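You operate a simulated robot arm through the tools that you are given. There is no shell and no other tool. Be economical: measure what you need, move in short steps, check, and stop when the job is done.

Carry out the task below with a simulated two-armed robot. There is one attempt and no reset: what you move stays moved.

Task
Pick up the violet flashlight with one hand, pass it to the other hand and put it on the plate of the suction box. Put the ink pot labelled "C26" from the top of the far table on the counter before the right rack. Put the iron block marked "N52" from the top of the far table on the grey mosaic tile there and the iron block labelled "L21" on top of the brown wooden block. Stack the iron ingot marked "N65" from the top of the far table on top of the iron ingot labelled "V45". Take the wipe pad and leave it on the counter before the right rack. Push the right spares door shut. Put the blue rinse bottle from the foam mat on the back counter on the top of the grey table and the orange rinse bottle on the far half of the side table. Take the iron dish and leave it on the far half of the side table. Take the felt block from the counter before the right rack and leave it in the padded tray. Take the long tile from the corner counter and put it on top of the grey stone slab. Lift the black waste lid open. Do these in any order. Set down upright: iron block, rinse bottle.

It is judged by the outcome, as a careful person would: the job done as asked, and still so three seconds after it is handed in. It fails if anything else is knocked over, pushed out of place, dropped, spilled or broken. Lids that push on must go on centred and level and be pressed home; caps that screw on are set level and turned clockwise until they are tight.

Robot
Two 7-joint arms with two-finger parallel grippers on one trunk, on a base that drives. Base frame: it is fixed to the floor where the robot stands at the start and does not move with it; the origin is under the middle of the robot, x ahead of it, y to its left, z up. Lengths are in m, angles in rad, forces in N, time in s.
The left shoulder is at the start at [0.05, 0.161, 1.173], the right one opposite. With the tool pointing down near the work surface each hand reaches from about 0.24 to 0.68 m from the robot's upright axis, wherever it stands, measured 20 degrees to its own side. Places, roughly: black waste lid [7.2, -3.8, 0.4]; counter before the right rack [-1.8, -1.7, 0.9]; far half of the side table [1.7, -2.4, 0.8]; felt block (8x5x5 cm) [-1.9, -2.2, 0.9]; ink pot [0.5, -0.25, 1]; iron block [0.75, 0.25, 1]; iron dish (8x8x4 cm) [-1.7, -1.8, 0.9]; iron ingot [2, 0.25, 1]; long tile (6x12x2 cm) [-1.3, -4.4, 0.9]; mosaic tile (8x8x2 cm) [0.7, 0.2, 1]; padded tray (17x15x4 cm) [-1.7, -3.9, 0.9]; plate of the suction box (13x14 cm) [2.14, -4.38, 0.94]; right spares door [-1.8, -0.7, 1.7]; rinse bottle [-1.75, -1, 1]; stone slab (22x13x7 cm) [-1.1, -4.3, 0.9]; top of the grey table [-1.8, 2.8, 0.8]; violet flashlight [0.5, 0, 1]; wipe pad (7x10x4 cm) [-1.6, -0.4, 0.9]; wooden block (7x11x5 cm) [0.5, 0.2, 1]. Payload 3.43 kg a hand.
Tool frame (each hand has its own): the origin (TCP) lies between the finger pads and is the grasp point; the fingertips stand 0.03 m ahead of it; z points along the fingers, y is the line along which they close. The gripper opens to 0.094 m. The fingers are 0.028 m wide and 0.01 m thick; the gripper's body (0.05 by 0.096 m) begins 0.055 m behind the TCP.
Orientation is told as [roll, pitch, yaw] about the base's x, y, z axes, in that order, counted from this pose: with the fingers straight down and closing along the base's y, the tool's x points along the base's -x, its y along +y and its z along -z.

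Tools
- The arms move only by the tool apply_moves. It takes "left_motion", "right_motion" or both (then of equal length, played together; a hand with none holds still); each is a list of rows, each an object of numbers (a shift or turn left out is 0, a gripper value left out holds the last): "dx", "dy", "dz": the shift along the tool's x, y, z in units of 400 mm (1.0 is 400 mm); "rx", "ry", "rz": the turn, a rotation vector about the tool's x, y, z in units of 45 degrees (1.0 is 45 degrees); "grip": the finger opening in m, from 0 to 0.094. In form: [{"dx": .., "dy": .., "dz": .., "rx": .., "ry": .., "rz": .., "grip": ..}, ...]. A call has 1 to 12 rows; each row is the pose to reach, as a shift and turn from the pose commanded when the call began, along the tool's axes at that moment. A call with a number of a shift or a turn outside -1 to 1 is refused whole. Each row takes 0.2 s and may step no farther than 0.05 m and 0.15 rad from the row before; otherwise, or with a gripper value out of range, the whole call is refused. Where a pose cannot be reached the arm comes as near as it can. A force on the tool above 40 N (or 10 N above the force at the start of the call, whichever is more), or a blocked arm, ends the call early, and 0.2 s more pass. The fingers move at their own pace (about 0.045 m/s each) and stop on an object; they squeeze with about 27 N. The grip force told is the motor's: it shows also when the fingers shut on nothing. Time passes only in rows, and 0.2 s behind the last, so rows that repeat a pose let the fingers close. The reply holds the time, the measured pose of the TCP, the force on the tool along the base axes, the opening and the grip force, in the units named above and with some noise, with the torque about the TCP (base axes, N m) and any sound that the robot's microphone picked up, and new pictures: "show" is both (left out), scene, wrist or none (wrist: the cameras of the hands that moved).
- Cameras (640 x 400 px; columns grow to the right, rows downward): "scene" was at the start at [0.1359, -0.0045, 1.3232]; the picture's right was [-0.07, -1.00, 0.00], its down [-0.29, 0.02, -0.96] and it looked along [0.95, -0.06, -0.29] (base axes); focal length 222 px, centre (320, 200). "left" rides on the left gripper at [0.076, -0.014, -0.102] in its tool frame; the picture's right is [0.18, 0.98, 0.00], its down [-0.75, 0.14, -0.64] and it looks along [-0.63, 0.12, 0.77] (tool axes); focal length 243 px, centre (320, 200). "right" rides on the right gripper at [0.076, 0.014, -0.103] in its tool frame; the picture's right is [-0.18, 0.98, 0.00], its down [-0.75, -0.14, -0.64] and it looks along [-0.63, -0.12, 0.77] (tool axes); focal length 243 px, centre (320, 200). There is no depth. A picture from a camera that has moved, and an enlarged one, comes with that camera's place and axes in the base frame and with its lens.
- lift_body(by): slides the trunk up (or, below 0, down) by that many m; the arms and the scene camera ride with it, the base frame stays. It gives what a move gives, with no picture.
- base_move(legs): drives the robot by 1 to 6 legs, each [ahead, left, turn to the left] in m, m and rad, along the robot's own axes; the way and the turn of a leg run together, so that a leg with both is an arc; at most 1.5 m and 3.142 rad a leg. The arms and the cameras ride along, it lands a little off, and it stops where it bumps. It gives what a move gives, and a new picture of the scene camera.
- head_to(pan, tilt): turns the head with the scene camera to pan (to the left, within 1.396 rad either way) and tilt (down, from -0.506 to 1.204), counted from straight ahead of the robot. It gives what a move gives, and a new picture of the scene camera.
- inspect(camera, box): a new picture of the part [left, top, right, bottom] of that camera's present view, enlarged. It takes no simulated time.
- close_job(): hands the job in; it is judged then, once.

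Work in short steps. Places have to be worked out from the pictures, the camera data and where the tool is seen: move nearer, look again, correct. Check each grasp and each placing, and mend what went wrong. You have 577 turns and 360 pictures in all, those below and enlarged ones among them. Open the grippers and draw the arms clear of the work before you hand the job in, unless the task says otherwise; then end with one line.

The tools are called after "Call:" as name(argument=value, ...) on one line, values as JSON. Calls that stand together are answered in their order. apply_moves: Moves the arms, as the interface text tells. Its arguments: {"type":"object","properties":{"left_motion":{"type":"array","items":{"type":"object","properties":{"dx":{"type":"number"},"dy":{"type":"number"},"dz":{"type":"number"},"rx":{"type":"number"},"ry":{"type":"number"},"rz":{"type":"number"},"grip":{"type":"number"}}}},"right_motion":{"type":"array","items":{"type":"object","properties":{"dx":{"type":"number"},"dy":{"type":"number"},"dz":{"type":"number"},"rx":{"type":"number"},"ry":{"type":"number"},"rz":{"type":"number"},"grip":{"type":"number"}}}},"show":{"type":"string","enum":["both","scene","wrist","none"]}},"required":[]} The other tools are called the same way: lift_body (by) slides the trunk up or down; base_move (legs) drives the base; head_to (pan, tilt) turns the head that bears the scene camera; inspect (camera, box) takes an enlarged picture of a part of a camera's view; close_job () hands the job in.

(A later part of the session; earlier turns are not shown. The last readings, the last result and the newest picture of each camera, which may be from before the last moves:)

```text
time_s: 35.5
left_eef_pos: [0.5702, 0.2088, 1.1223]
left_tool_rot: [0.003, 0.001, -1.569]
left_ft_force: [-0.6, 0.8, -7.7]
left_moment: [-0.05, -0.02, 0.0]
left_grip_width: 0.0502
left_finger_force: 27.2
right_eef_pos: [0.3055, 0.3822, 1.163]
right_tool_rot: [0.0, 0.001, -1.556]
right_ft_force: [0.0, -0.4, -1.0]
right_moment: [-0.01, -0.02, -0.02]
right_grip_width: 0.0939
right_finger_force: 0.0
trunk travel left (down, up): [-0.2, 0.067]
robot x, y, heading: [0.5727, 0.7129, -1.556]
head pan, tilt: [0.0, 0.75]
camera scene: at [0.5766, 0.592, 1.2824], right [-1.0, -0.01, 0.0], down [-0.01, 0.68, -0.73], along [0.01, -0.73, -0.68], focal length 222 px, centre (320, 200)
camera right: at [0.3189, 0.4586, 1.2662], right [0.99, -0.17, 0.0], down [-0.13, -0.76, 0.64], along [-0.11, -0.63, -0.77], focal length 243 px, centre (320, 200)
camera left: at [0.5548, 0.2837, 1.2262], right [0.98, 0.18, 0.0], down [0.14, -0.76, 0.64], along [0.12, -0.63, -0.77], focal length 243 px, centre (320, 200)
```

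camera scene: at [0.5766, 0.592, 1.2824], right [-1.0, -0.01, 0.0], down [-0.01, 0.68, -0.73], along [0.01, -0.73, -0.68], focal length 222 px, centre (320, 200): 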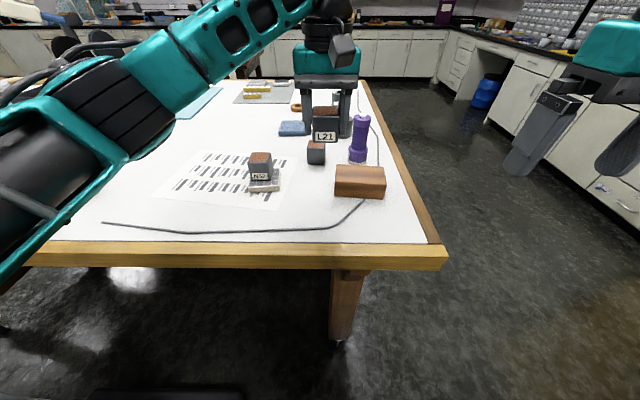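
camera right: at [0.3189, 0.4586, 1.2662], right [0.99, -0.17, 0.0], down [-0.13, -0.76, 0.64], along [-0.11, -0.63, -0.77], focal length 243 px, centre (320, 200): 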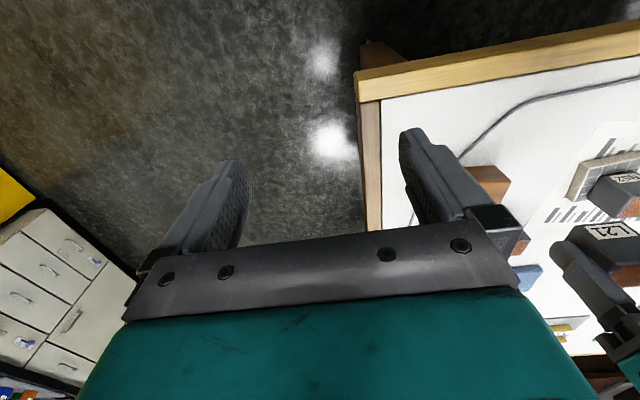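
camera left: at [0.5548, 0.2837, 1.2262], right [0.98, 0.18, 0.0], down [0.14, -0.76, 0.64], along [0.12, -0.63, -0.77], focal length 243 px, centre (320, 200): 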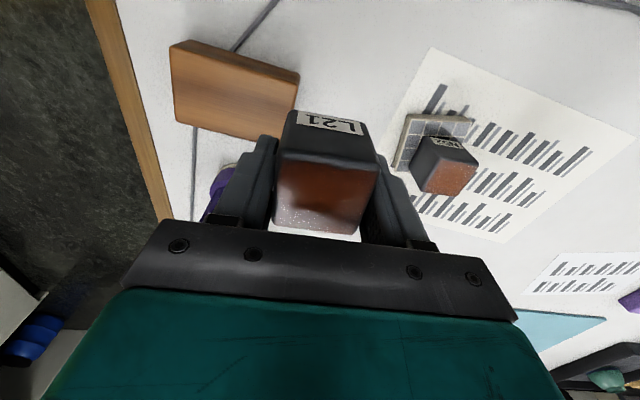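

Wood block centre ≈(0.490, 0.195). I move over it and lower close.

Call:
apply_moves(left_motion=[{"dx": -0.017, "dy": -0.1}, {"dx": -0.0345, "dy": -0.2}, {"dx": -0.0345, "dy": -0.2, "dz": 0.09}, {"dx": -0.0345, "dy": -0.2, "dz": 0.17}, {"dx": -0.0345, "dy": -0.2, "dz": 0.19}, {"dx": -0.0345, "dy": -0.2, "dz": 0.19}])

Call:
inspect(camera="scene", box=[280, 100, 440, 200])

```text
time_s: 36.9
left_eef_pos: [0.4914, 0.1965, 1.0473]
left_tool_rot: [0.003, 0.002, -1.568]
left_ft_force: [-0.5, -0.6, -7.3]
left_moment: [-0.07, -0.02, -0.02]
left_grip_width: 0.0504
left_finger_force: 27.1
right_eef_pos: [0.306, 0.3818, 1.1647]
right_tool_rot: [0.001, 0.0, -1.557]
right_ft_force: [0.8, 0.7, -0.2]
right_moment: [0.01, 0.01, 0.0]
right_grip_width: 0.0941
right_finger_force: 0.1
trunk travel left (down, up): [-0.2, 0.067]
robot x, y, heading: [0.5753, 0.7141, -1.56]
head pan, tilt: [0.0, 0.75]
camera scene: at [0.5777, 0.592, 1.2824], right [-1.0, -0.01, 0.0], down [-0.01, 0.68, -0.73], along [0.01, -0.73, -0.68], focal length 222 px, centre (320, 200)
camera left: at [0.4773, 0.2703, 1.1496], right [0.98, 0.19, 0.0], down [0.14, -0.75, 0.64], along [0.12, -0.63, -0.77], focal length 243 px, centre (320, 200)
```

scene: 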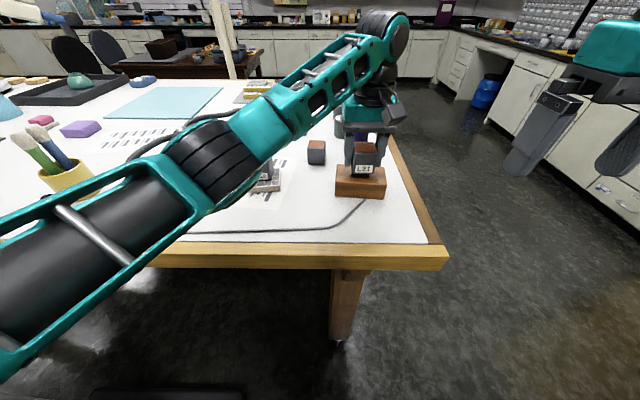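
left: 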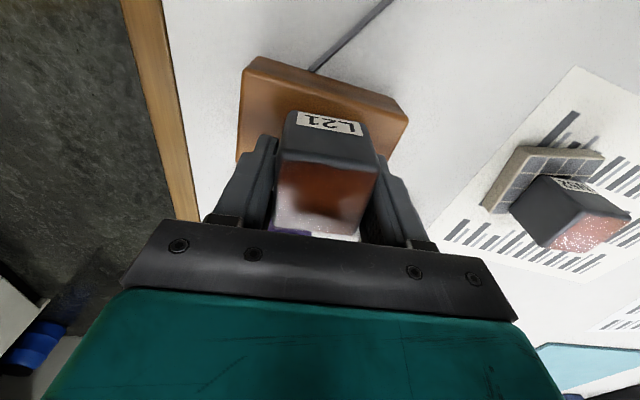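

```text
4.00 times, centred on (360, 150) of scene
camera zoom: at [0.5777, 0.592, 1.2824], right [-1.0, -0.01, 0.0], down [-0.01, 0.68, -0.73], along [0.01, -0.73, -0.68], focal length 887 px, centre (160, 400)
```

zoom: 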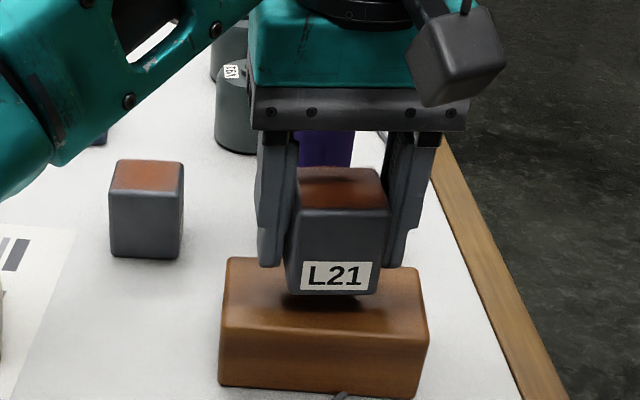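

Centred over the block. I lower to contact.

Call:
apply_moves(left_motion=[{"dz": 0.012}, {"dz": 0.02}, {"dz": 0.027}, {"dz": 0.032}, {"dz": 0.037}], show="none")

```text
time_s: 38.1
left_eef_pos: [0.4911, 0.1954, 1.0318]
left_tool_rot: [0.001, 0.004, -1.57]
left_ft_force: [-0.5, -0.5, -7.6]
left_moment: [0.0, -0.03, 0.0]
left_grip_width: 0.0502
left_finger_force: 26.8
right_eef_pos: [0.3065, 0.3822, 1.1628]
right_tool_rot: [-0.001, 0.002, -1.557]
right_ft_force: [-0.5, -0.4, 0.7]
right_moment: [0.01, 0.02, 0.02]
right_grip_width: 0.0939
right_finger_force: 0.0
trunk travel left (down, up): [-0.2, 0.067]
robot x, y, heading: [0.5731, 0.7147, -1.553]
head pan, tilt: [0.0, 0.75]
```

No contact yet; lower a little further.

Call:
apply_moves(left_motion=[{"dz": 0.005}, {"dz": 0.009}, {"dz": 0.009}], show="none")

```text
time_s: 38.9
left_eef_pos: [0.4917, 0.1963, 1.0292]
left_tool_rot: [0.002, 0.001, -1.568]
left_ft_force: [0.5, -1.6, -5.4]
left_moment: [0.04, 0.08, 0.02]
left_grip_width: 0.0505
left_finger_force: 27.3
right_eef_pos: [0.3072, 0.3815, 1.1638]
right_tool_rot: [-0.001, 0.0, -1.557]
right_ft_force: [0.8, 0.7, 0.3]
right_moment: [0.03, 0.01, -0.02]
right_grip_width: 0.0939
right_finger_force: 0.0
trunk travel left (down, up): [-0.2, 0.067]
robot x, y, heading: [0.5708, 0.7148, -1.561]
head pan, tilt: [0.0, 0.75]
```

Beginning contact; 2 mm more, then release and rise away.

Call:
apply_moves(left_motion=[{"dz": 0.004}, {"dz": 0.004, "grip": 0.08}, {"dz": 0.004, "grip": 0.08}, {"dz": 0.004, "grip": 0.08}, {"dz": -0.1}, {"dz": -0.2}, {"dz": -0.3}, {"dz": -0.36, "dx": 0.1}, {"dz": -0.36, "dx": 0.2, "dy": 0.05}, {"dz": -0.36, "dx": 0.3, "dy": 0.15}, {"dz": -0.36, "dx": 0.4, "dy": 0.25}, {"dz": -0.36, "dx": 0.45, "dy": 0.35}], show="scene")

Call:
inspect(camera="scene", box=[220, 80, 420, 205])

```text
refused: row 10 steps farther than a row can; nothing moved
```

```text
3.20 times, centred on (320, 142) of scene
camera zoom: at [0.5778, 0.5921, 1.2825], right [-1.0, -0.01, 0.0], down [-0.01, 0.68, -0.73], along [0.01, -0.73, -0.68], focal length 709 px, centre (320, 384)
```

zoom: 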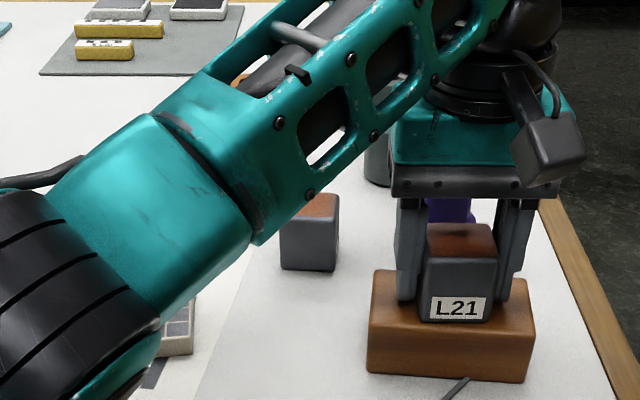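

Step size was too big; same motion with smaller steps.

Call:
apply_moves(left_motion=[{"dz": 0.004}, {"dz": 0.004, "grip": 0.08}, {"dz": 0.004, "grip": 0.08}, {"dz": 0.004, "grip": 0.08}, {"dz": -0.1}, {"dz": -0.2}, {"dz": -0.3}, {"dz": -0.36, "dx": 0.08}, {"dz": -0.36, "dx": 0.16, "dy": 0.07}, {"dz": -0.36, "dx": 0.24, "dy": 0.15}, {"dz": -0.36, "dx": 0.32, "dy": 0.23}, {"dz": -0.36, "dx": 0.4, "dy": 0.31}], show="scene")

Call:
inspect(camera="scene", box=[220, 80, 420, 205])

```text
time_s: 41.5
left_eef_pos: [0.6154, 0.3567, 1.1731]
left_tool_rot: [0.002, 0.0, -1.569]
left_ft_force: [0.1, 0.7, 0.2]
left_moment: [-0.04, -0.01, -0.02]
left_grip_width: 0.0801
left_finger_force: 0.1
right_eef_pos: [0.3075, 0.3825, 1.1653]
right_tool_rot: [-0.001, -0.002, -1.557]
right_ft_force: [0.6, 0.1, -0.2]
right_moment: [-0.03, 0.03, -0.04]
right_grip_width: 0.094
right_finger_force: 0.1
trunk travel left (down, up): [-0.2, 0.067]
robot x, y, heading: [0.5769, 0.71, -1.559]
head pan, tilt: [0.0, 0.75]
camera scene: at [0.5785, 0.593, 1.2826], right [-1.0, -0.01, 0.0], down [-0.01, 0.68, -0.73], along [0.01, -0.73, -0.68], focal length 222 px, centre (320, 200)
```

scene: 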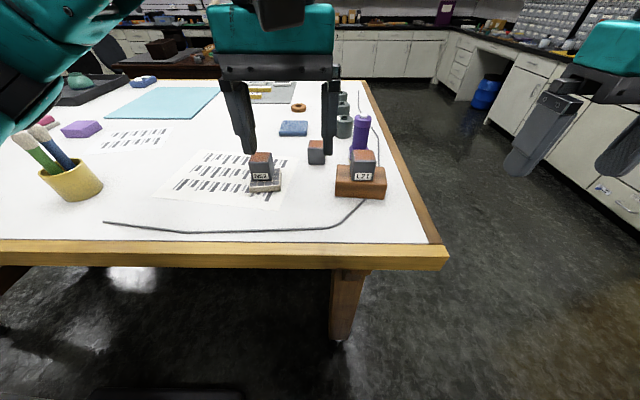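

```text
3.20 times, centred on (320, 142) of scene
camera zoom: at [0.5785, 0.593, 1.2826], right [-1.0, -0.01, 0.0], down [-0.01, 0.68, -0.73], along [0.01, -0.73, -0.68], focal length 709 px, centre (320, 384)
```

zoom: 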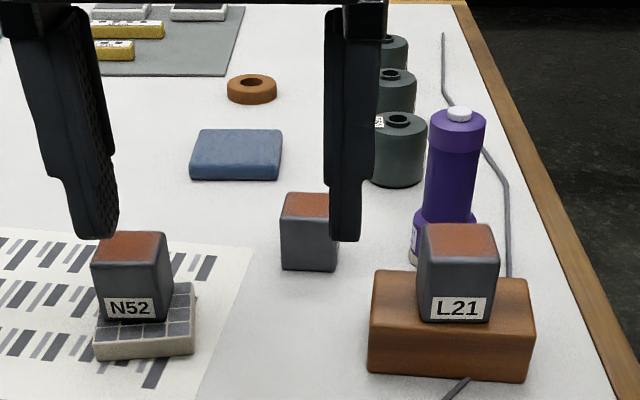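

Both iron blocks stand well. Now I look left (+x) along the table side to plan the drive to the ingots.

Call:
head_to(pan=1.2, tilt=0.3)

```text
time_s: 42.9
left_eef_pos: [0.6138, 0.3555, 1.1728]
left_tool_rot: [0.003, 0.003, -1.57]
left_ft_force: [0.7, -0.7, 0.4]
left_moment: [-0.02, 0.01, 0.02]
left_grip_width: 0.08
left_finger_force: 0.0
right_eef_pos: [0.3066, 0.3827, 1.1634]
right_tool_rot: [-0.002, 0.001, -1.558]
right_ft_force: [0.2, 0.2, 0.0]
right_moment: [-0.03, -0.02, -0.03]
right_grip_width: 0.0943
right_finger_force: 0.1
trunk travel left (down, up): [-0.2, 0.067]
robot x, y, heading: [0.5766, 0.7151, -1.561]
head pan, tilt: [1.201, 0.3]
camera scene: at [0.6642, 0.6427, 1.3229], right [-0.35, -0.94, 0.0], down [-0.28, 0.1, -0.96], along [0.89, -0.33, -0.3], focal length 222 px, centre (320, 200)
```

scene: 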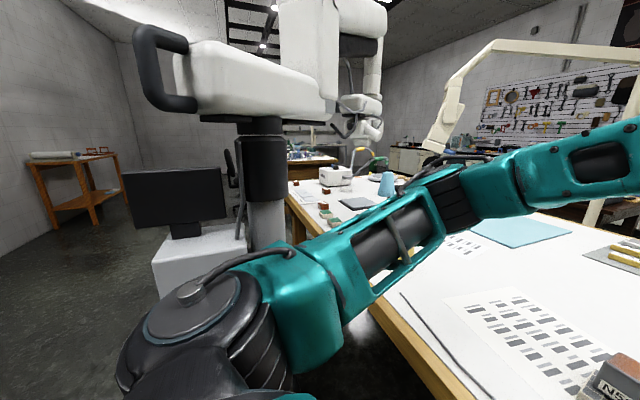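

A microscope cart stands on this side. I back off, turn to face +x and look at the free space.

Call:
base_move(legs=[[-0.85, 0, 0], [0, 0, 1.56]])

Call:
head_to(pan=0, tilt=0.4)

```text
time_s: 51.2
left_eef_pos: [0.923, 1.6004, 1.1719]
left_tool_rot: [0.002, 0.003, -0.026]
left_ft_force: [-0.7, 0.4, -0.3]
left_moment: [0.0, 0.02, 0.01]
left_grip_width: 0.0797
left_finger_force: 0.0
right_eef_pos: [0.8885, 1.295, 1.1642]
right_tool_rot: [-0.002, 0.001, -0.014]
right_ft_force: [-1.0, 0.7, 0.4]
right_moment: [0.0, -0.01, 0.02]
right_grip_width: 0.0942
right_finger_force: 0.1
trunk travel left (down, up): [-0.2, 0.067]
robot x, y, heading: [0.5653, 1.5696, -0.011]
head pan, tilt: [1.201, 0.3]
camera scene: at [0.6417, 1.6572, 1.3229], right [0.93, -0.38, 0.0], down [-0.11, -0.27, -0.96], along [0.36, 0.89, -0.3], focal length 222 px, centre (320, 200)
```

scene: 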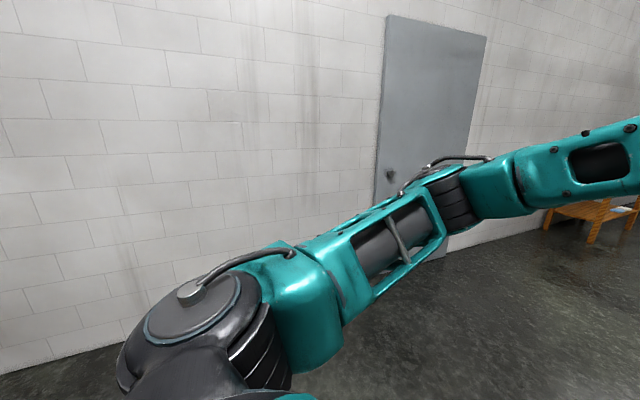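

```text
time_s: 52.6
left_eef_pos: [0.9241, 1.6006, 1.1744]
left_tool_rot: [0.002, 0.001, -0.025]
left_ft_force: [0.6, -0.1, -0.1]
left_moment: [0.01, 0.02, 0.0]
left_grip_width: 0.0801
left_finger_force: 0.1
right_eef_pos: [0.8893, 1.2942, 1.1643]
right_tool_rot: [-0.002, 0.0, -0.013]
right_ft_force: [-0.5, -0.5, -0.5]
right_moment: [0.02, 0.03, 0.0]
right_grip_width: 0.0936
right_finger_force: 0.1
trunk travel left (down, up): [-0.2, 0.067]
robot x, y, heading: [0.5659, 1.5696, -0.018]
head pan, tilt: [0.0, 0.4]
camera scene: at [0.6992, 1.5693, 1.3136], right [-0.01, -1.0, 0.0], down [-0.39, 0.01, -0.92], along [0.92, -0.01, -0.39], focal length 222 px, centre (320, 200)
```

scene: 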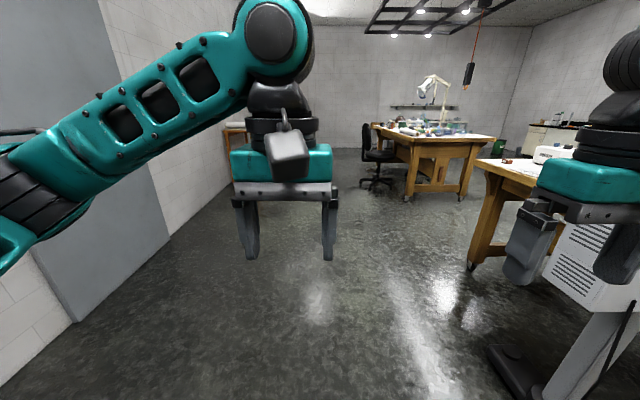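

Free corridor ahead. I drive along to x≈2.0, turn to the table and approach partly.

Call:
base_move(legs=[[1.42, 0, 0], [0, 0, -1.555], [0.7, 0, 0]])

Call:
head_to(pan=0, tilt=0.6)

```text
time_s: 67.0
left_eef_pos: [2.0341, 0.4971, 1.1743]
left_tool_rot: [0.002, 0.001, -1.58]
left_ft_force: [0.9, -0.1, -0.3]
left_moment: [0.02, 0.01, -0.01]
left_grip_width: 0.08
left_finger_force: 0.0
right_eef_pos: [1.7278, 0.527, 1.1646]
right_tool_rot: [-0.002, 0.0, -1.569]
right_ft_force: [0.0, 1.2, -0.3]
right_moment: [0.05, 0.0, 0.0]
right_grip_width: 0.0939
right_finger_force: 0.1
trunk travel left (down, up): [-0.2, 0.067]
robot x, y, heading: [1.9991, 0.8561, -1.571]
head pan, tilt: [0.0, 0.4]
camera scene: at [2.001, 0.7241, 1.3136], right [-1.0, 0.0, 0.0], down [0.0, 0.39, -0.92], along [0.0, -0.92, -0.39], focal length 222 px, centre (320, 200)
```

scene: 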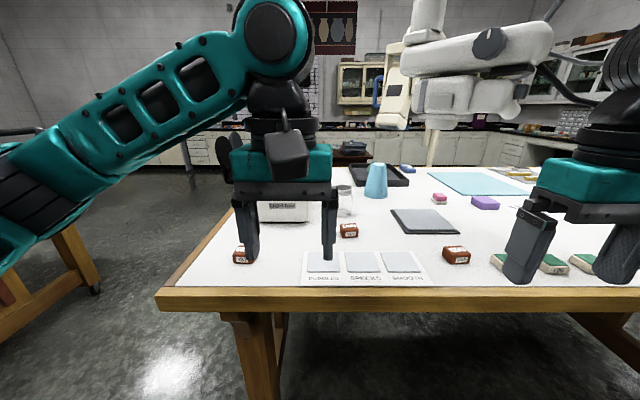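

```text
time_s: 67.7
left_eef_pos: [2.0343, 0.4975, 1.1732]
left_tool_rot: [0.002, 0.001, -1.581]
left_ft_force: [0.0, -0.8, 0.6]
left_moment: [-0.01, 0.0, -0.01]
left_grip_width: 0.08
left_finger_force: 0.0
right_eef_pos: [1.7279, 0.5269, 1.1634]
right_tool_rot: [-0.001, 0.0, -1.57]
right_ft_force: [-0.2, -0.6, -0.4]
right_moment: [0.02, 0.0, 0.0]
right_grip_width: 0.0941
right_finger_force: 0.0
trunk travel left (down, up): [-0.2, 0.067]
robot x, y, heading: [1.9962, 0.858, -1.573]
head pan, tilt: [0.0, 0.6]
camera scene: at [2.001, 0.7287, 1.2955], right [-1.0, 0.0, 0.0], down [0.0, 0.56, -0.83], along [0.0, -0.83, -0.56], focal length 222 px, centre (320, 200)
```

scene: 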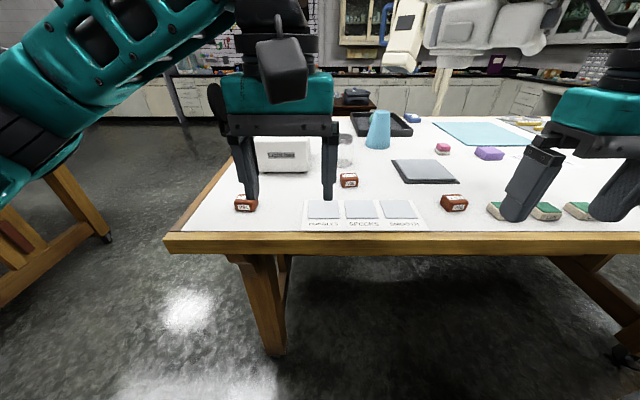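

I read the ingot labels.

Call:
inspect(camera="scene", box=[220, 150, 380, 250])

Call:
inspect(camera="scene", box=[390, 140, 550, 240])

```text
4.00 times, centred on (300, 200) of scene
camera zoom: at [2.001, 0.7287, 1.2955], right [-1.0, 0.0, 0.0], down [0.0, 0.56, -0.83], along [0.0, -0.83, -0.56], focal length 887 px, centre (400, 200)
```

zoom: 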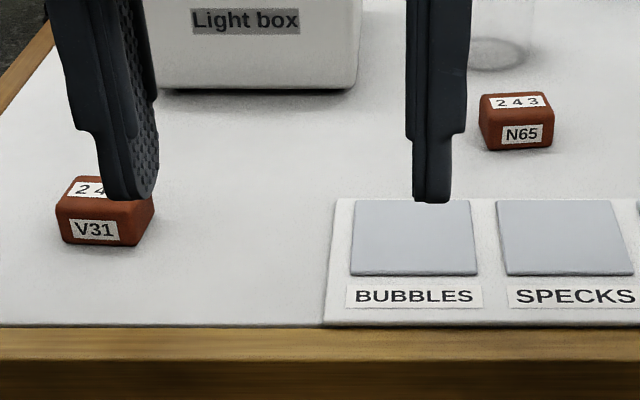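

```text
4.00 times, centred on (470, 190) of scene
camera zoom: at [2.001, 0.7287, 1.2955], right [-1.0, 0.0, 0.0], down [0.0, 0.56, -0.83], along [0.0, -0.83, -0.56], focal length 887 px, centre (-280, 240)
```

zoom: 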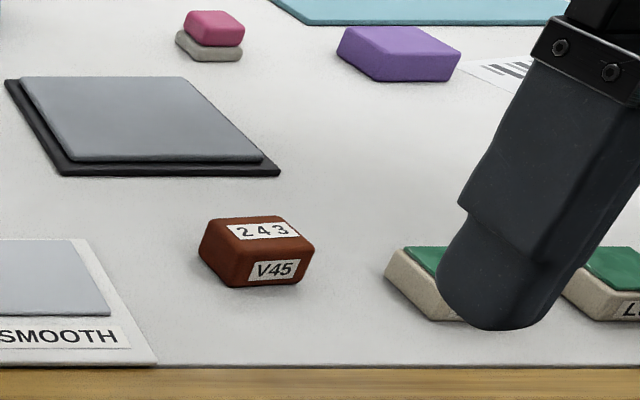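

N65 ≈(1.91, 0.13), V45 ≈(1.64, 0.24). I drive 0.13 m closer and use the right hand, keeping low under the microscope.

Call:
base_move(legs=[[0.13, 0, 0]])

Call:
inspect(camera="right", box=[0, 0, 640, 400])

```text
time_s: 69.0
left_eef_pos: [2.0351, 0.3669, 1.1735]
left_tool_rot: [0.001, 0.003, -1.582]
left_ft_force: [0.9, 0.4, 0.2]
left_moment: [0.01, 0.05, 0.01]
left_grip_width: 0.08
left_finger_force: 0.0
right_eef_pos: [1.7285, 0.3951, 1.1637]
right_tool_rot: [-0.002, 0.001, -1.568]
right_ft_force: [0.1, -0.7, 0.1]
right_moment: [0.04, 0.01, -0.01]
right_grip_width: 0.0941
right_finger_force: 0.0
trunk travel left (down, up): [-0.2, 0.067]
robot x, y, heading: [1.9971, 0.7238, -1.571]
head pan, tilt: [0.0, 0.6]
camera scene: at [2.0012, 0.5981, 1.2953], right [-1.0, 0.0, 0.0], down [0.0, 0.57, -0.82], along [0.0, -0.82, -0.57], focal length 222 px, centre (320, 200)
```

scene: 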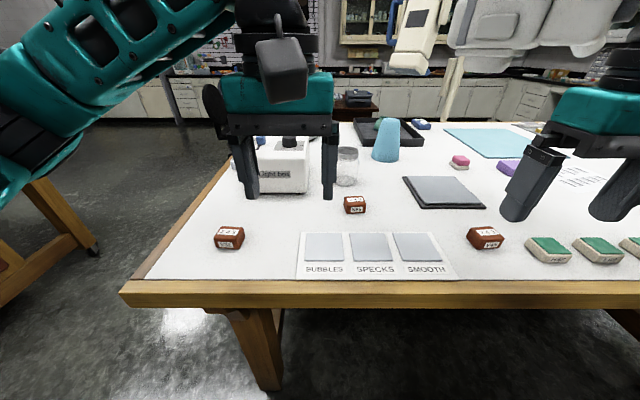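

```text
1.00 times, centred on (320, 200) of right
camera zoom: at [1.742, 0.4731, 1.2664], right [0.98, -0.18, 0.0], down [-0.14, -0.75, 0.64], along [-0.12, -0.63, -0.77], focal length 243 px, centre (320, 200)
```

zoom: 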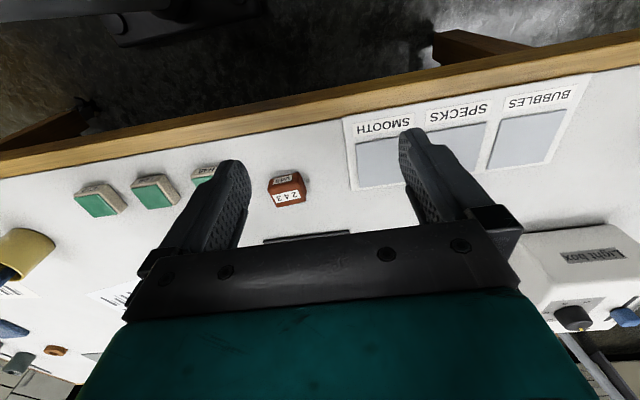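

I move the right hand over N65, swinging the left hand a bit outward.

Call:
apply_moves(right_motion=[{"dx": -0.09, "dy": 0.066, "dz": 0.0, "grip": 0.085}, {"dx": -0.18, "dy": 0.132, "dz": 0.02}, {"dx": -0.27, "dy": 0.198, "dz": 0.04}, {"dx": -0.37, "dy": 0.264, "dz": 0.06}, {"dx": -0.47, "dy": 0.33, "dz": 0.08}, {"dx": -0.57, "dy": 0.4, "dz": 0.1}, {"dx": -0.66, "dy": 0.466, "dz": 0.1}, {"dx": -0.66, "dy": 0.466, "dz": 0.1}], left_motion=[{"dy": 0.1, "dz": -0.02}, {"dy": 0.2, "dz": -0.04}, {"dy": 0.3, "dz": -0.06}, {"dy": 0.35, "dz": -0.08}, {"dy": 0.35, "dz": -0.08}, {"dy": 0.35, "dz": -0.08}, {"dy": 0.35, "dz": -0.08}, {"dy": 0.35, "dz": -0.08}], show="scene")

Call:
inspect(camera="right", box=[240, 30, 400, 150])

```text
time_s: 70.8
left_eef_pos: [2.1751, 0.3664, 1.2058]
left_tool_rot: [0.001, 0.002, -1.581]
left_ft_force: [-0.5, 0.5, 0.2]
left_moment: [-0.03, -0.01, 0.0]
left_grip_width: 0.0801
left_finger_force: 0.0
right_eef_pos: [1.9141, 0.1324, 1.1237]
right_tool_rot: [-0.002, -0.002, -1.567]
right_ft_force: [-0.7, 0.2, 0.0]
right_moment: [0.01, 0.01, -0.02]
right_grip_width: 0.0852
right_finger_force: 0.0
trunk travel left (down, up): [-0.2, 0.067]
robot x, y, heading: [1.9976, 0.7252, -1.571]
head pan, tilt: [0.0, 0.6]
camera scene: at [2.0005, 0.599, 1.2954], right [-1.0, 0.0, 0.0], down [0.0, 0.56, -0.83], along [0.0, -0.83, -0.56], focal length 222 px, centre (320, 200)
```

scene: 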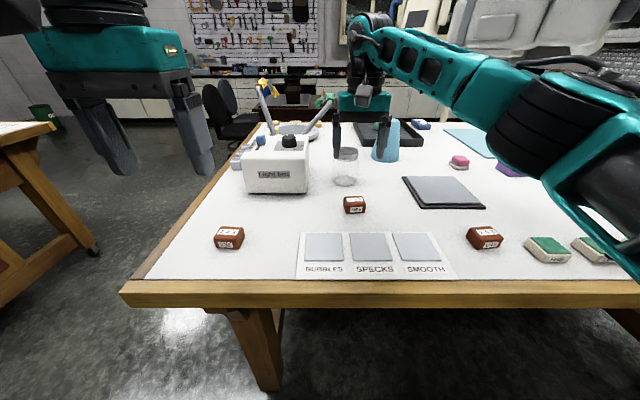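

```text
3.33 times, centred on (320, 90) of right
camera zoom: at [1.9281, 0.2104, 1.2256], right [0.98, -0.18, 0.0], down [-0.14, -0.75, 0.64], along [-0.12, -0.63, -0.77], focal length 809 px, centre (320, 567)
```

zoom: 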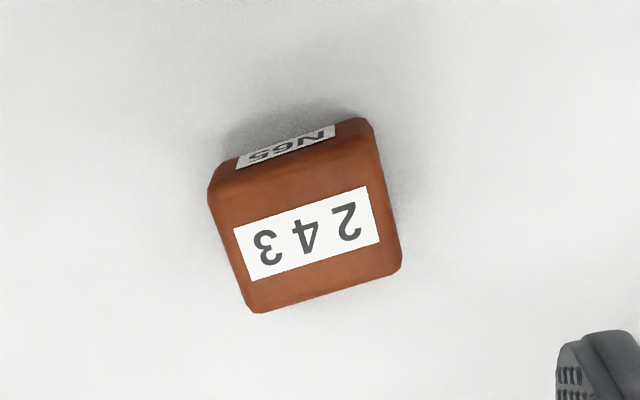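

N65 centre ≈(1.910, 0.135). I descend and grip.

Call:
apply_moves(right_motion=[{"dx": 0.007, "dy": -0.01, "dz": 0.1, "rz": -0.06}, {"dx": 0.007, "dy": -0.01, "dz": 0.2, "rz": -0.06}, {"dx": 0.007, "dy": -0.01, "dz": 0.3, "rz": -0.06}, {"dx": 0.007, "dy": -0.01, "dz": 0.37, "rz": -0.06}, {"dx": 0.007, "dy": -0.01, "dz": 0.37, "rz": -0.06, "grip": 0.03}, {"dx": 0.007, "dy": -0.01, "dz": 0.37, "rz": -0.06, "grip": 0.03}, {"dx": 0.007, "dy": -0.01, "dz": 0.37, "rz": -0.06, "grip": 0.03}, {"dx": 0.007, "dy": -0.01, "dz": 0.37, "rz": -0.06, "grip": 0.03}], show="wrist")

```text
time_s: 72.6
left_eef_pos: [2.1761, 0.3693, 1.2065]
left_tool_rot: [0.004, -0.002, -1.58]
left_ft_force: [0.1, 0.2, 0.9]
left_moment: [-0.02, 0.01, -0.01]
left_grip_width: 0.0797
left_finger_force: 0.1
right_eef_pos: [1.9107, 0.1376, 0.98]
right_tool_rot: [0.0, -0.007, -1.523]
right_ft_force: [-4.0, -2.7, 29.3]
right_moment: [0.18, 0.04, 0.07]
right_grip_width: 0.0548
right_finger_force: 26.8
trunk travel left (down, up): [-0.2, 0.067]
robot x, y, heading: [1.9959, 0.724, -1.572]
head pan, tilt: [0.0, 0.6]
camera right: at [1.9214, 0.2162, 1.082], right [0.99, -0.14, 0.0], down [-0.1, -0.75, 0.65], along [-0.09, -0.64, -0.76], focal length 243 px, centre (320, 200)
```

right: 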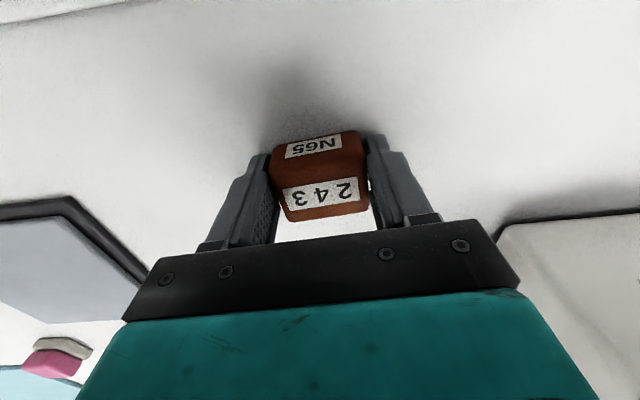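

Fingertips touched the table (so its top is z≈0.95); ingot gripped. I lift and zoom to V45 while carrying.

Call:
apply_moves(right_motion=[{"dz": -0.1}, {"dz": -0.2}, {"dz": -0.28}, {"dz": -0.28, "dx": 0.08, "dy": -0.08}, {"dz": -0.28, "dx": 0.16, "dy": -0.16}, {"dz": -0.28, "dx": 0.24, "dy": -0.24}, {"dz": -0.28, "dx": 0.28, "dy": -0.34}, {"dz": -0.28, "dx": 0.3, "dy": -0.44}])

Call:
inspect(camera="scene", box=[380, 170, 540, 270])

```text
time_s: 74.4
left_eef_pos: [2.1737, 0.3656, 1.2065]
left_tool_rot: [0.004, 0.002, -1.581]
left_ft_force: [-0.3, -0.8, -0.4]
left_moment: [-0.01, -0.03, 0.02]
left_grip_width: 0.08
left_finger_force: 0.1
right_eef_pos: [1.7279, 0.246, 1.0893]
right_tool_rot: [0.0, 0.001, -1.521]
right_ft_force: [-0.3, -0.2, -4.8]
right_moment: [0.02, -0.01, -0.01]
right_grip_width: 0.0544
right_finger_force: 26.7
trunk travel left (down, up): [-0.2, 0.067]
robot x, y, heading: [2.0002, 0.7256, -1.562]
head pan, tilt: [0.0, 0.6]
camera scene: at [2.0002, 0.5988, 1.2954], right [-1.0, 0.0, 0.0], down [0.0, 0.56, -0.83], along [0.0, -0.83, -0.56], focal length 222 px, centre (320, 200)
camera right: at [1.7392, 0.3237, 1.1907], right [0.99, -0.13, 0.0], down [-0.1, -0.76, 0.64], along [-0.09, -0.64, -0.77], focal length 243 px, centre (320, 200)
```

scene: 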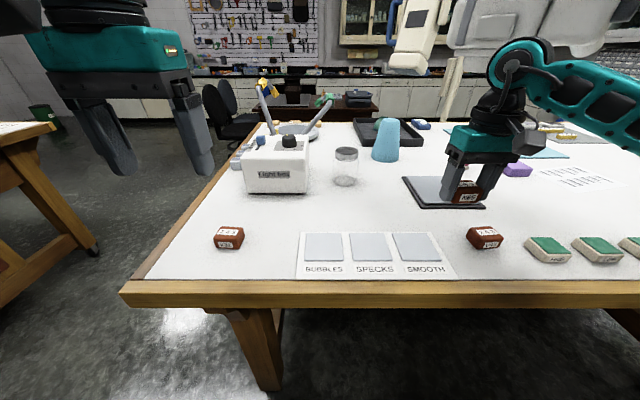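
right: 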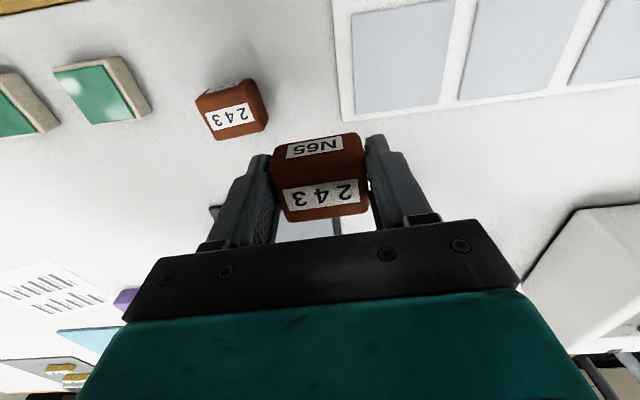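

```text
4.00 times, centred on (460, 220) of scene
camera zoom: at [2.0002, 0.5988, 1.2954], right [-1.0, 0.0, 0.0], down [0.0, 0.56, -0.83], along [0.0, -0.83, -0.56], focal length 887 px, centre (-240, 120)
```

zoom: 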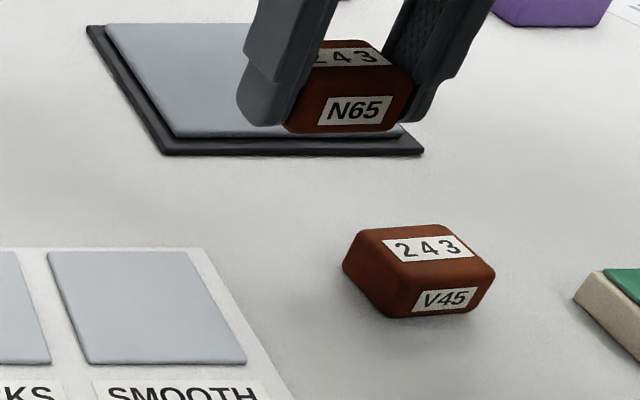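

V45's top centre ≈(1.660, 0.256). I move N65 over it and lower close.

Call:
apply_moves(right_motion=[{"dx": 0.017, "dy": -0.085, "rz": 0.03}, {"dx": 0.0335, "dy": -0.1685, "rz": 0.06}, {"dx": 0.0335, "dy": -0.1685, "rz": 0.06, "dz": 0.08}, {"dx": 0.0335, "dy": -0.1685, "rz": 0.06, "dz": 0.15}, {"dx": 0.0335, "dy": -0.1685, "rz": 0.06, "dz": 0.15}])

Call:
inspect(camera="scene", box=[400, 170, 560, 270])

```text
time_s: 75.6
left_eef_pos: [2.1753, 0.3656, 1.206]
left_tool_rot: [0.001, 0.001, -1.582]
left_ft_force: [-0.7, -0.6, 0.7]
left_moment: [0.01, -0.02, 0.01]
left_grip_width: 0.08
left_finger_force: 0.1
right_eef_pos: [1.6617, 0.2568, 1.0285]
right_tool_rot: [-0.001, -0.002, -1.567]
right_ft_force: [0.6, -0.1, -4.8]
right_moment: [0.02, 0.0, 0.01]
right_grip_width: 0.0544
right_finger_force: 27.2
trunk travel left (down, up): [-0.2, 0.067]
robot x, y, heading: [1.9938, 0.7224, -1.569]
head pan, tilt: [0.0, 0.6]
camera scene: at [2.001, 0.5986, 1.2954], right [-1.0, 0.0, 0.0], down [0.0, 0.57, -0.82], along [0.0, -0.82, -0.57], focal length 222 px, centre (320, 200)
camera right: at [1.675, 0.3332, 1.1306], right [0.98, -0.18, 0.0], down [-0.14, -0.75, 0.64], along [-0.12, -0.63, -0.77], focal length 243 px, centre (320, 200)
```

scene: 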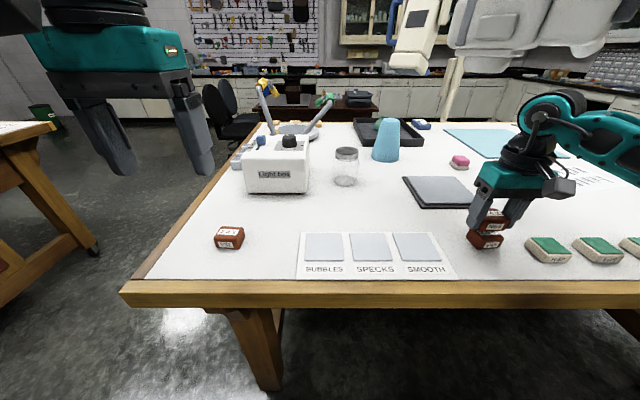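
right: 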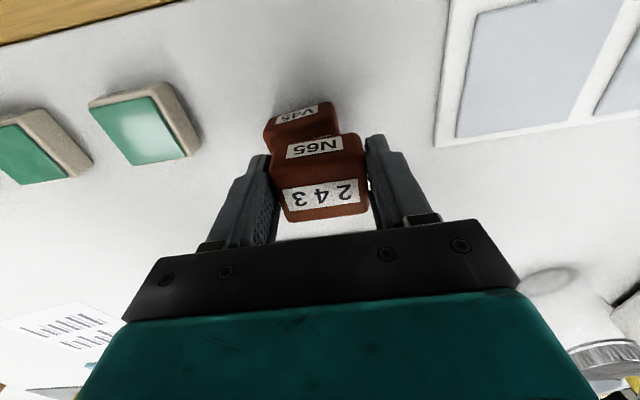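

```text
4.00 times, centred on (480, 220) of scene
camera zoom: at [2.001, 0.5986, 1.2954], right [-1.0, 0.0, 0.0], down [0.0, 0.57, -0.82], along [0.0, -0.82, -0.57], focal length 887 px, centre (-320, 120)
```

zoom: 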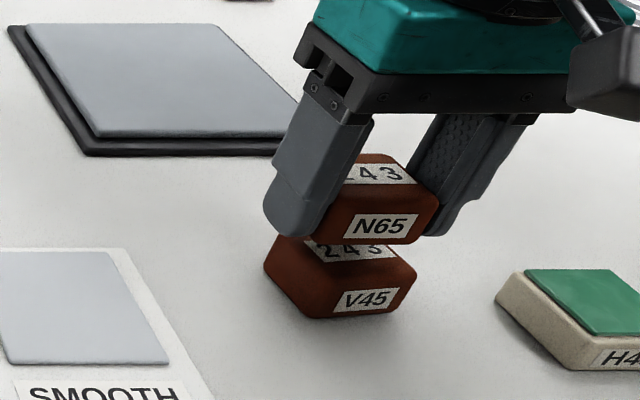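

V45 seems ~5 mm toward −x; I correct and lower to contact.

Call:
apply_moves(right_motion=[{"dy": -0.013}, {"dy": -0.013, "dz": 0.012}, {"dy": -0.013, "dz": 0.02}, {"dy": -0.013, "dz": 0.026}, {"dy": -0.013, "dz": 0.03}, {"dy": -0.013, "dz": 0.03}], show="none")

```text
time_s: 77.0
left_eef_pos: [2.1744, 0.3667, 1.2055]
left_tool_rot: [0.001, 0.001, -1.581]
left_ft_force: [0.1, 0.0, -0.7]
left_moment: [0.0, -0.02, 0.07]
left_grip_width: 0.0801
left_finger_force: 0.0
right_eef_pos: [1.6552, 0.256, 1.015]
right_tool_rot: [-0.001, 0.0, -1.567]
right_ft_force: [-0.8, 0.2, -4.0]
right_moment: [0.01, -0.03, 0.03]
right_grip_width: 0.0544
right_finger_force: 27.2
trunk travel left (down, up): [-0.2, 0.067]
robot x, y, heading: [1.9952, 0.7254, -1.574]
head pan, tilt: [0.0, 0.6]
```

Slightly further down until contact.

Call:
apply_moves(right_motion=[{"dz": 0.005}, {"dz": 0.01}, {"dz": 0.01}])

Call:
inspect(camera="scene", box=[400, 170, 560, 270])

```text
time_s: 77.8
left_eef_pos: [2.1741, 0.3666, 1.2054]
left_tool_rot: [0.003, 0.003, -1.582]
left_ft_force: [0.5, 0.2, 0.2]
left_moment: [0.01, -0.04, -0.02]
left_grip_width: 0.08
left_finger_force: 0.1
right_eef_pos: [1.6547, 0.2573, 1.0121]
right_tool_rot: [0.001, -0.001, -1.567]
right_ft_force: [0.2, 0.1, -4.8]
right_moment: [0.05, 0.01, 0.03]
right_grip_width: 0.0544
right_finger_force: 26.9
trunk travel left (down, up): [-0.2, 0.067]
robot x, y, heading: [2.0012, 0.7292, -1.571]
head pan, tilt: [0.0, 0.6]
camera scene: at [2.0009, 0.5986, 1.2954], right [-1.0, 0.0, 0.0], down [0.0, 0.57, -0.82], along [0.0, -0.82, -0.57], focal length 222 px, centre (320, 200)
camera right: at [1.6696, 0.3337, 1.1143], right [0.98, -0.18, 0.0], down [-0.14, -0.75, 0.64], along [-0.12, -0.63, -0.77], focal length 243 px, centre (320, 200)
```

scene: 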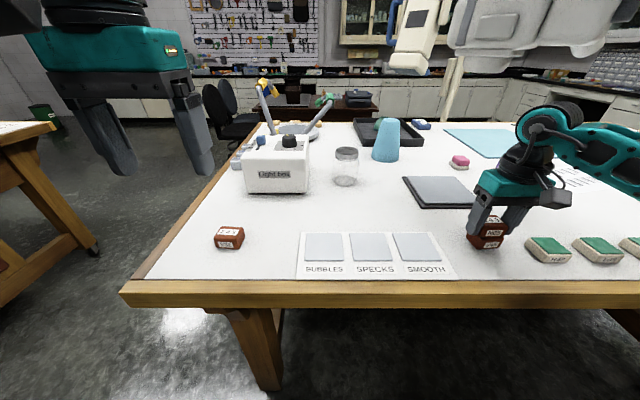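
right: 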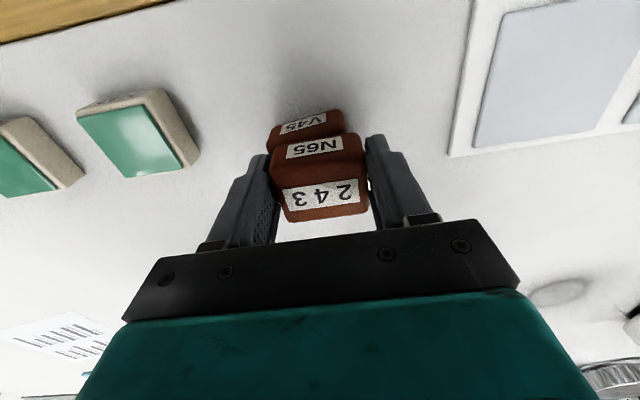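

```text
4.00 times, centred on (480, 220) of scene
camera zoom: at [2.0009, 0.5986, 1.2954], right [-1.0, 0.0, 0.0], down [0.0, 0.57, -0.82], along [0.0, -0.82, -0.57], focal length 887 px, centre (-320, 120)
```

zoom: 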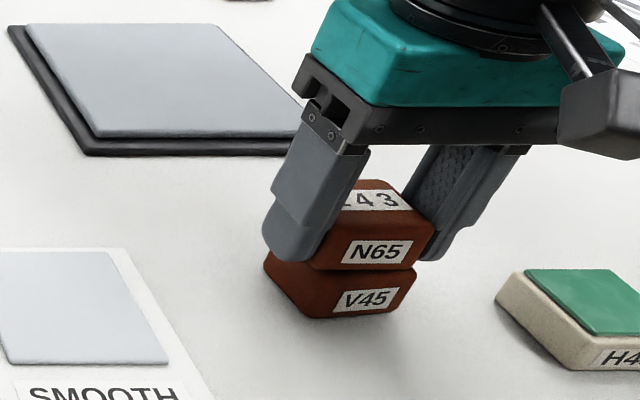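

Nearly touching; two more millimetre steps.

Call:
apply_moves(right_motion=[{"dz": 0.004}, {"dz": 0.008}, {"dz": 0.008}], show="none")

```text
time_s: 78.6
left_eef_pos: [2.1764, 0.3676, 1.2054]
left_tool_rot: [0.003, 0.002, -1.581]
left_ft_force: [-0.3, 0.6, 0.3]
left_moment: [-0.03, 0.0, -0.03]
left_grip_width: 0.0802
left_finger_force: 0.0
right_eef_pos: [1.6569, 0.2573, 1.0099]
right_tool_rot: [-0.001, -0.005, -1.569]
right_ft_force: [-1.2, 0.1, 4.0]
right_moment: [-0.21, 0.18, 0.0]
right_grip_width: 0.0544
right_finger_force: 27.2
trunk travel left (down, up): [-0.2, 0.067]
robot x, y, heading: [2.0013, 0.7256, -1.572]
head pan, tilt: [0.0, 0.6]
```

Contact. I release and rise, then retreat toward myself.

Call:
apply_moves(right_motion=[{"grip": 0.085}, {"grip": 0.085}, {"grip": 0.085}, {"dz": -0.06}, {"dz": -0.14}, {"dz": -0.18, "dx": 0.06}, {"dz": -0.25, "dx": 0.14}, {"dz": -0.32, "dx": 0.22}, {"dz": -0.38, "dx": 0.3}], show="none")

Call:
inspect(camera="scene", box=[380, 150, 580, 275])

```text
time_s: 80.6
left_eef_pos: [2.1762, 0.3671, 1.2058]
left_tool_rot: [0.004, 0.001, -1.58]
left_ft_force: [0.3, 1.0, 0.9]
left_moment: [0.0, 0.02, -0.01]
left_grip_width: 0.08
left_finger_force: 0.0
right_eef_pos: [1.6549, 0.3789, 1.1589]
right_tool_rot: [0.002, 0.002, -1.568]
right_ft_force: [-0.5, 0.2, 0.5]
right_moment: [0.02, -0.03, 0.02]
right_grip_width: 0.085
right_finger_force: 0.1
trunk travel left (down, up): [-0.2, 0.067]
robot x, y, heading: [1.9957, 0.7278, -1.572]
head pan, tilt: [0.0, 0.6]
```

```text
3.20 times, centred on (480, 212) of scene
camera zoom: at [2.0013, 0.5996, 1.2955], right [-1.0, 0.0, 0.0], down [0.0, 0.56, -0.83], along [0.0, -0.83, -0.56], focal length 709 px, centre (-192, 160)
```

zoom: 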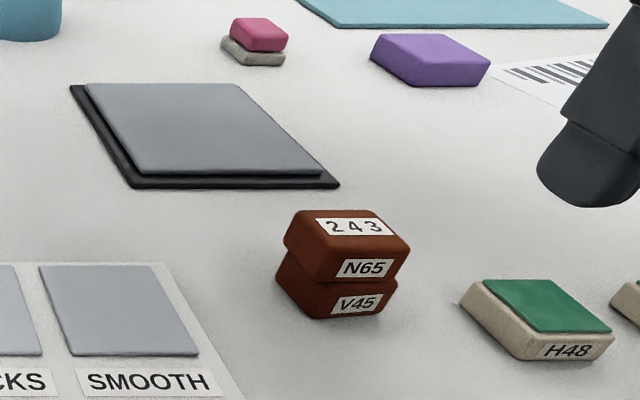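

Stack is good. I drive back around to the starting spot for the flashlight and ink pot.

Call:
base_move(legs=[[-0.85, 0, 0], [0, 0, 1.57], [-1.43, 0, 0], [-0.57, 0, 0]])

```text
time_s: 98.5
left_eef_pos: [0.362, 1.7224, 1.2059]
left_tool_rot: [0.001, 0.002, -0.002]
left_ft_force: [1.0, 0.6, -0.9]
left_moment: [0.05, 0.0, 0.01]
left_grip_width: 0.0798
left_finger_force: 0.1
right_eef_pos: [0.3575, 1.2023, 1.1601]
right_tool_rot: [-0.002, -0.002, 0.015]
right_ft_force: [0.7, 0.4, 0.2]
right_moment: [0.02, -0.01, -0.01]
right_grip_width: 0.085
right_finger_force: 0.1
trunk travel left (down, up): [-0.2, 0.067]
robot x, y, heading: [0.009, 1.5413, 0.015]
head pan, tilt: [0.0, 0.6]
camera scene: at [0.136, 1.544, 1.2955], right [0.01, -1.0, 0.0], down [-0.56, -0.01, -0.83], along [0.83, 0.01, -0.56], focal length 222 px, centre (320, 200)
```

scene: 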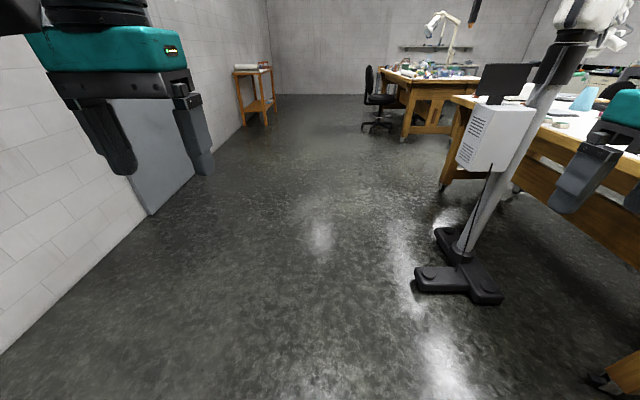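

Now I slide right back to the near end of the table.

Call:
base_move(legs=[[-0.03, -1.3, -0.015], [0, -0.28, 0]])

Call:
head_to(pan=0, tilt=0.8)

```text
time_s: 106.6
left_eef_pos: [0.3343, 0.1324, 1.2048]
left_tool_rot: [0.002, 0.001, -0.021]
left_ft_force: [-0.2, 0.1, 0.2]
left_moment: [0.03, 0.02, -0.01]
left_grip_width: 0.08
left_finger_force: 0.1
right_eef_pos: [0.3187, -0.3891, 1.16]
right_tool_rot: [0.0, -0.001, -0.006]
right_ft_force: [0.6, -0.4, 0.3]
right_moment: [-0.02, 0.0, 0.0]
right_grip_width: 0.0851
right_finger_force: 0.0
trunk travel left (down, up): [-0.2, 0.067]
robot x, y, heading: [-0.0291, -0.0414, -0.008]
head pan, tilt: [0.0, 0.6]
camera scene: at [0.1045, -0.0423, 1.2954], right [-0.01, -1.0, 0.0], down [-0.56, 0.01, -0.83], along [0.83, -0.01, -0.56], focal length 222 px, centre (320, 200)
```

scene: 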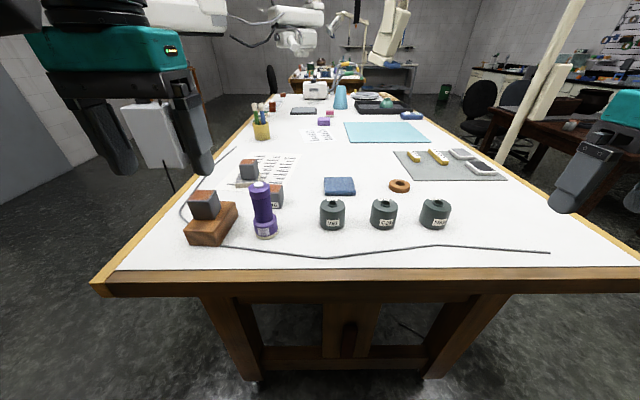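

```text
time_s: 107.3
left_eef_pos: [0.3335, 0.132, 1.2063]
left_tool_rot: [0.001, 0.002, -0.021]
left_ft_force: [0.7, 0.2, 0.4]
left_moment: [-0.02, -0.02, -0.01]
left_grip_width: 0.0802
left_finger_force: 0.0
right_eef_pos: [0.3178, -0.3886, 1.1594]
right_tool_rot: [-0.001, 0.0, -0.007]
right_ft_force: [0.3, 1.0, 0.4]
right_moment: [-0.02, -0.01, -0.01]
right_grip_width: 0.0852
right_finger_force: 0.1
trunk travel left (down, up): [-0.2, 0.067]
robot x, y, heading: [-0.0271, -0.0437, -0.007]
head pan, tilt: [0.0, 0.799]
camera scene: at [0.0968, -0.0416, 1.2786], right [-0.01, -1.0, 0.0], down [-0.72, 0.01, -0.7], along [0.7, -0.01, -0.72], focal length 222 px, centre (320, 200)
```

scene: 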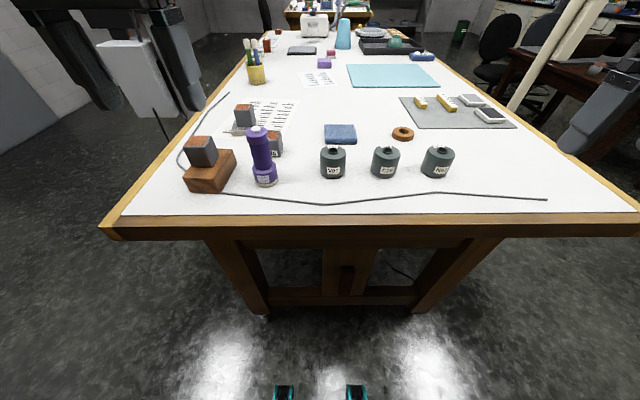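

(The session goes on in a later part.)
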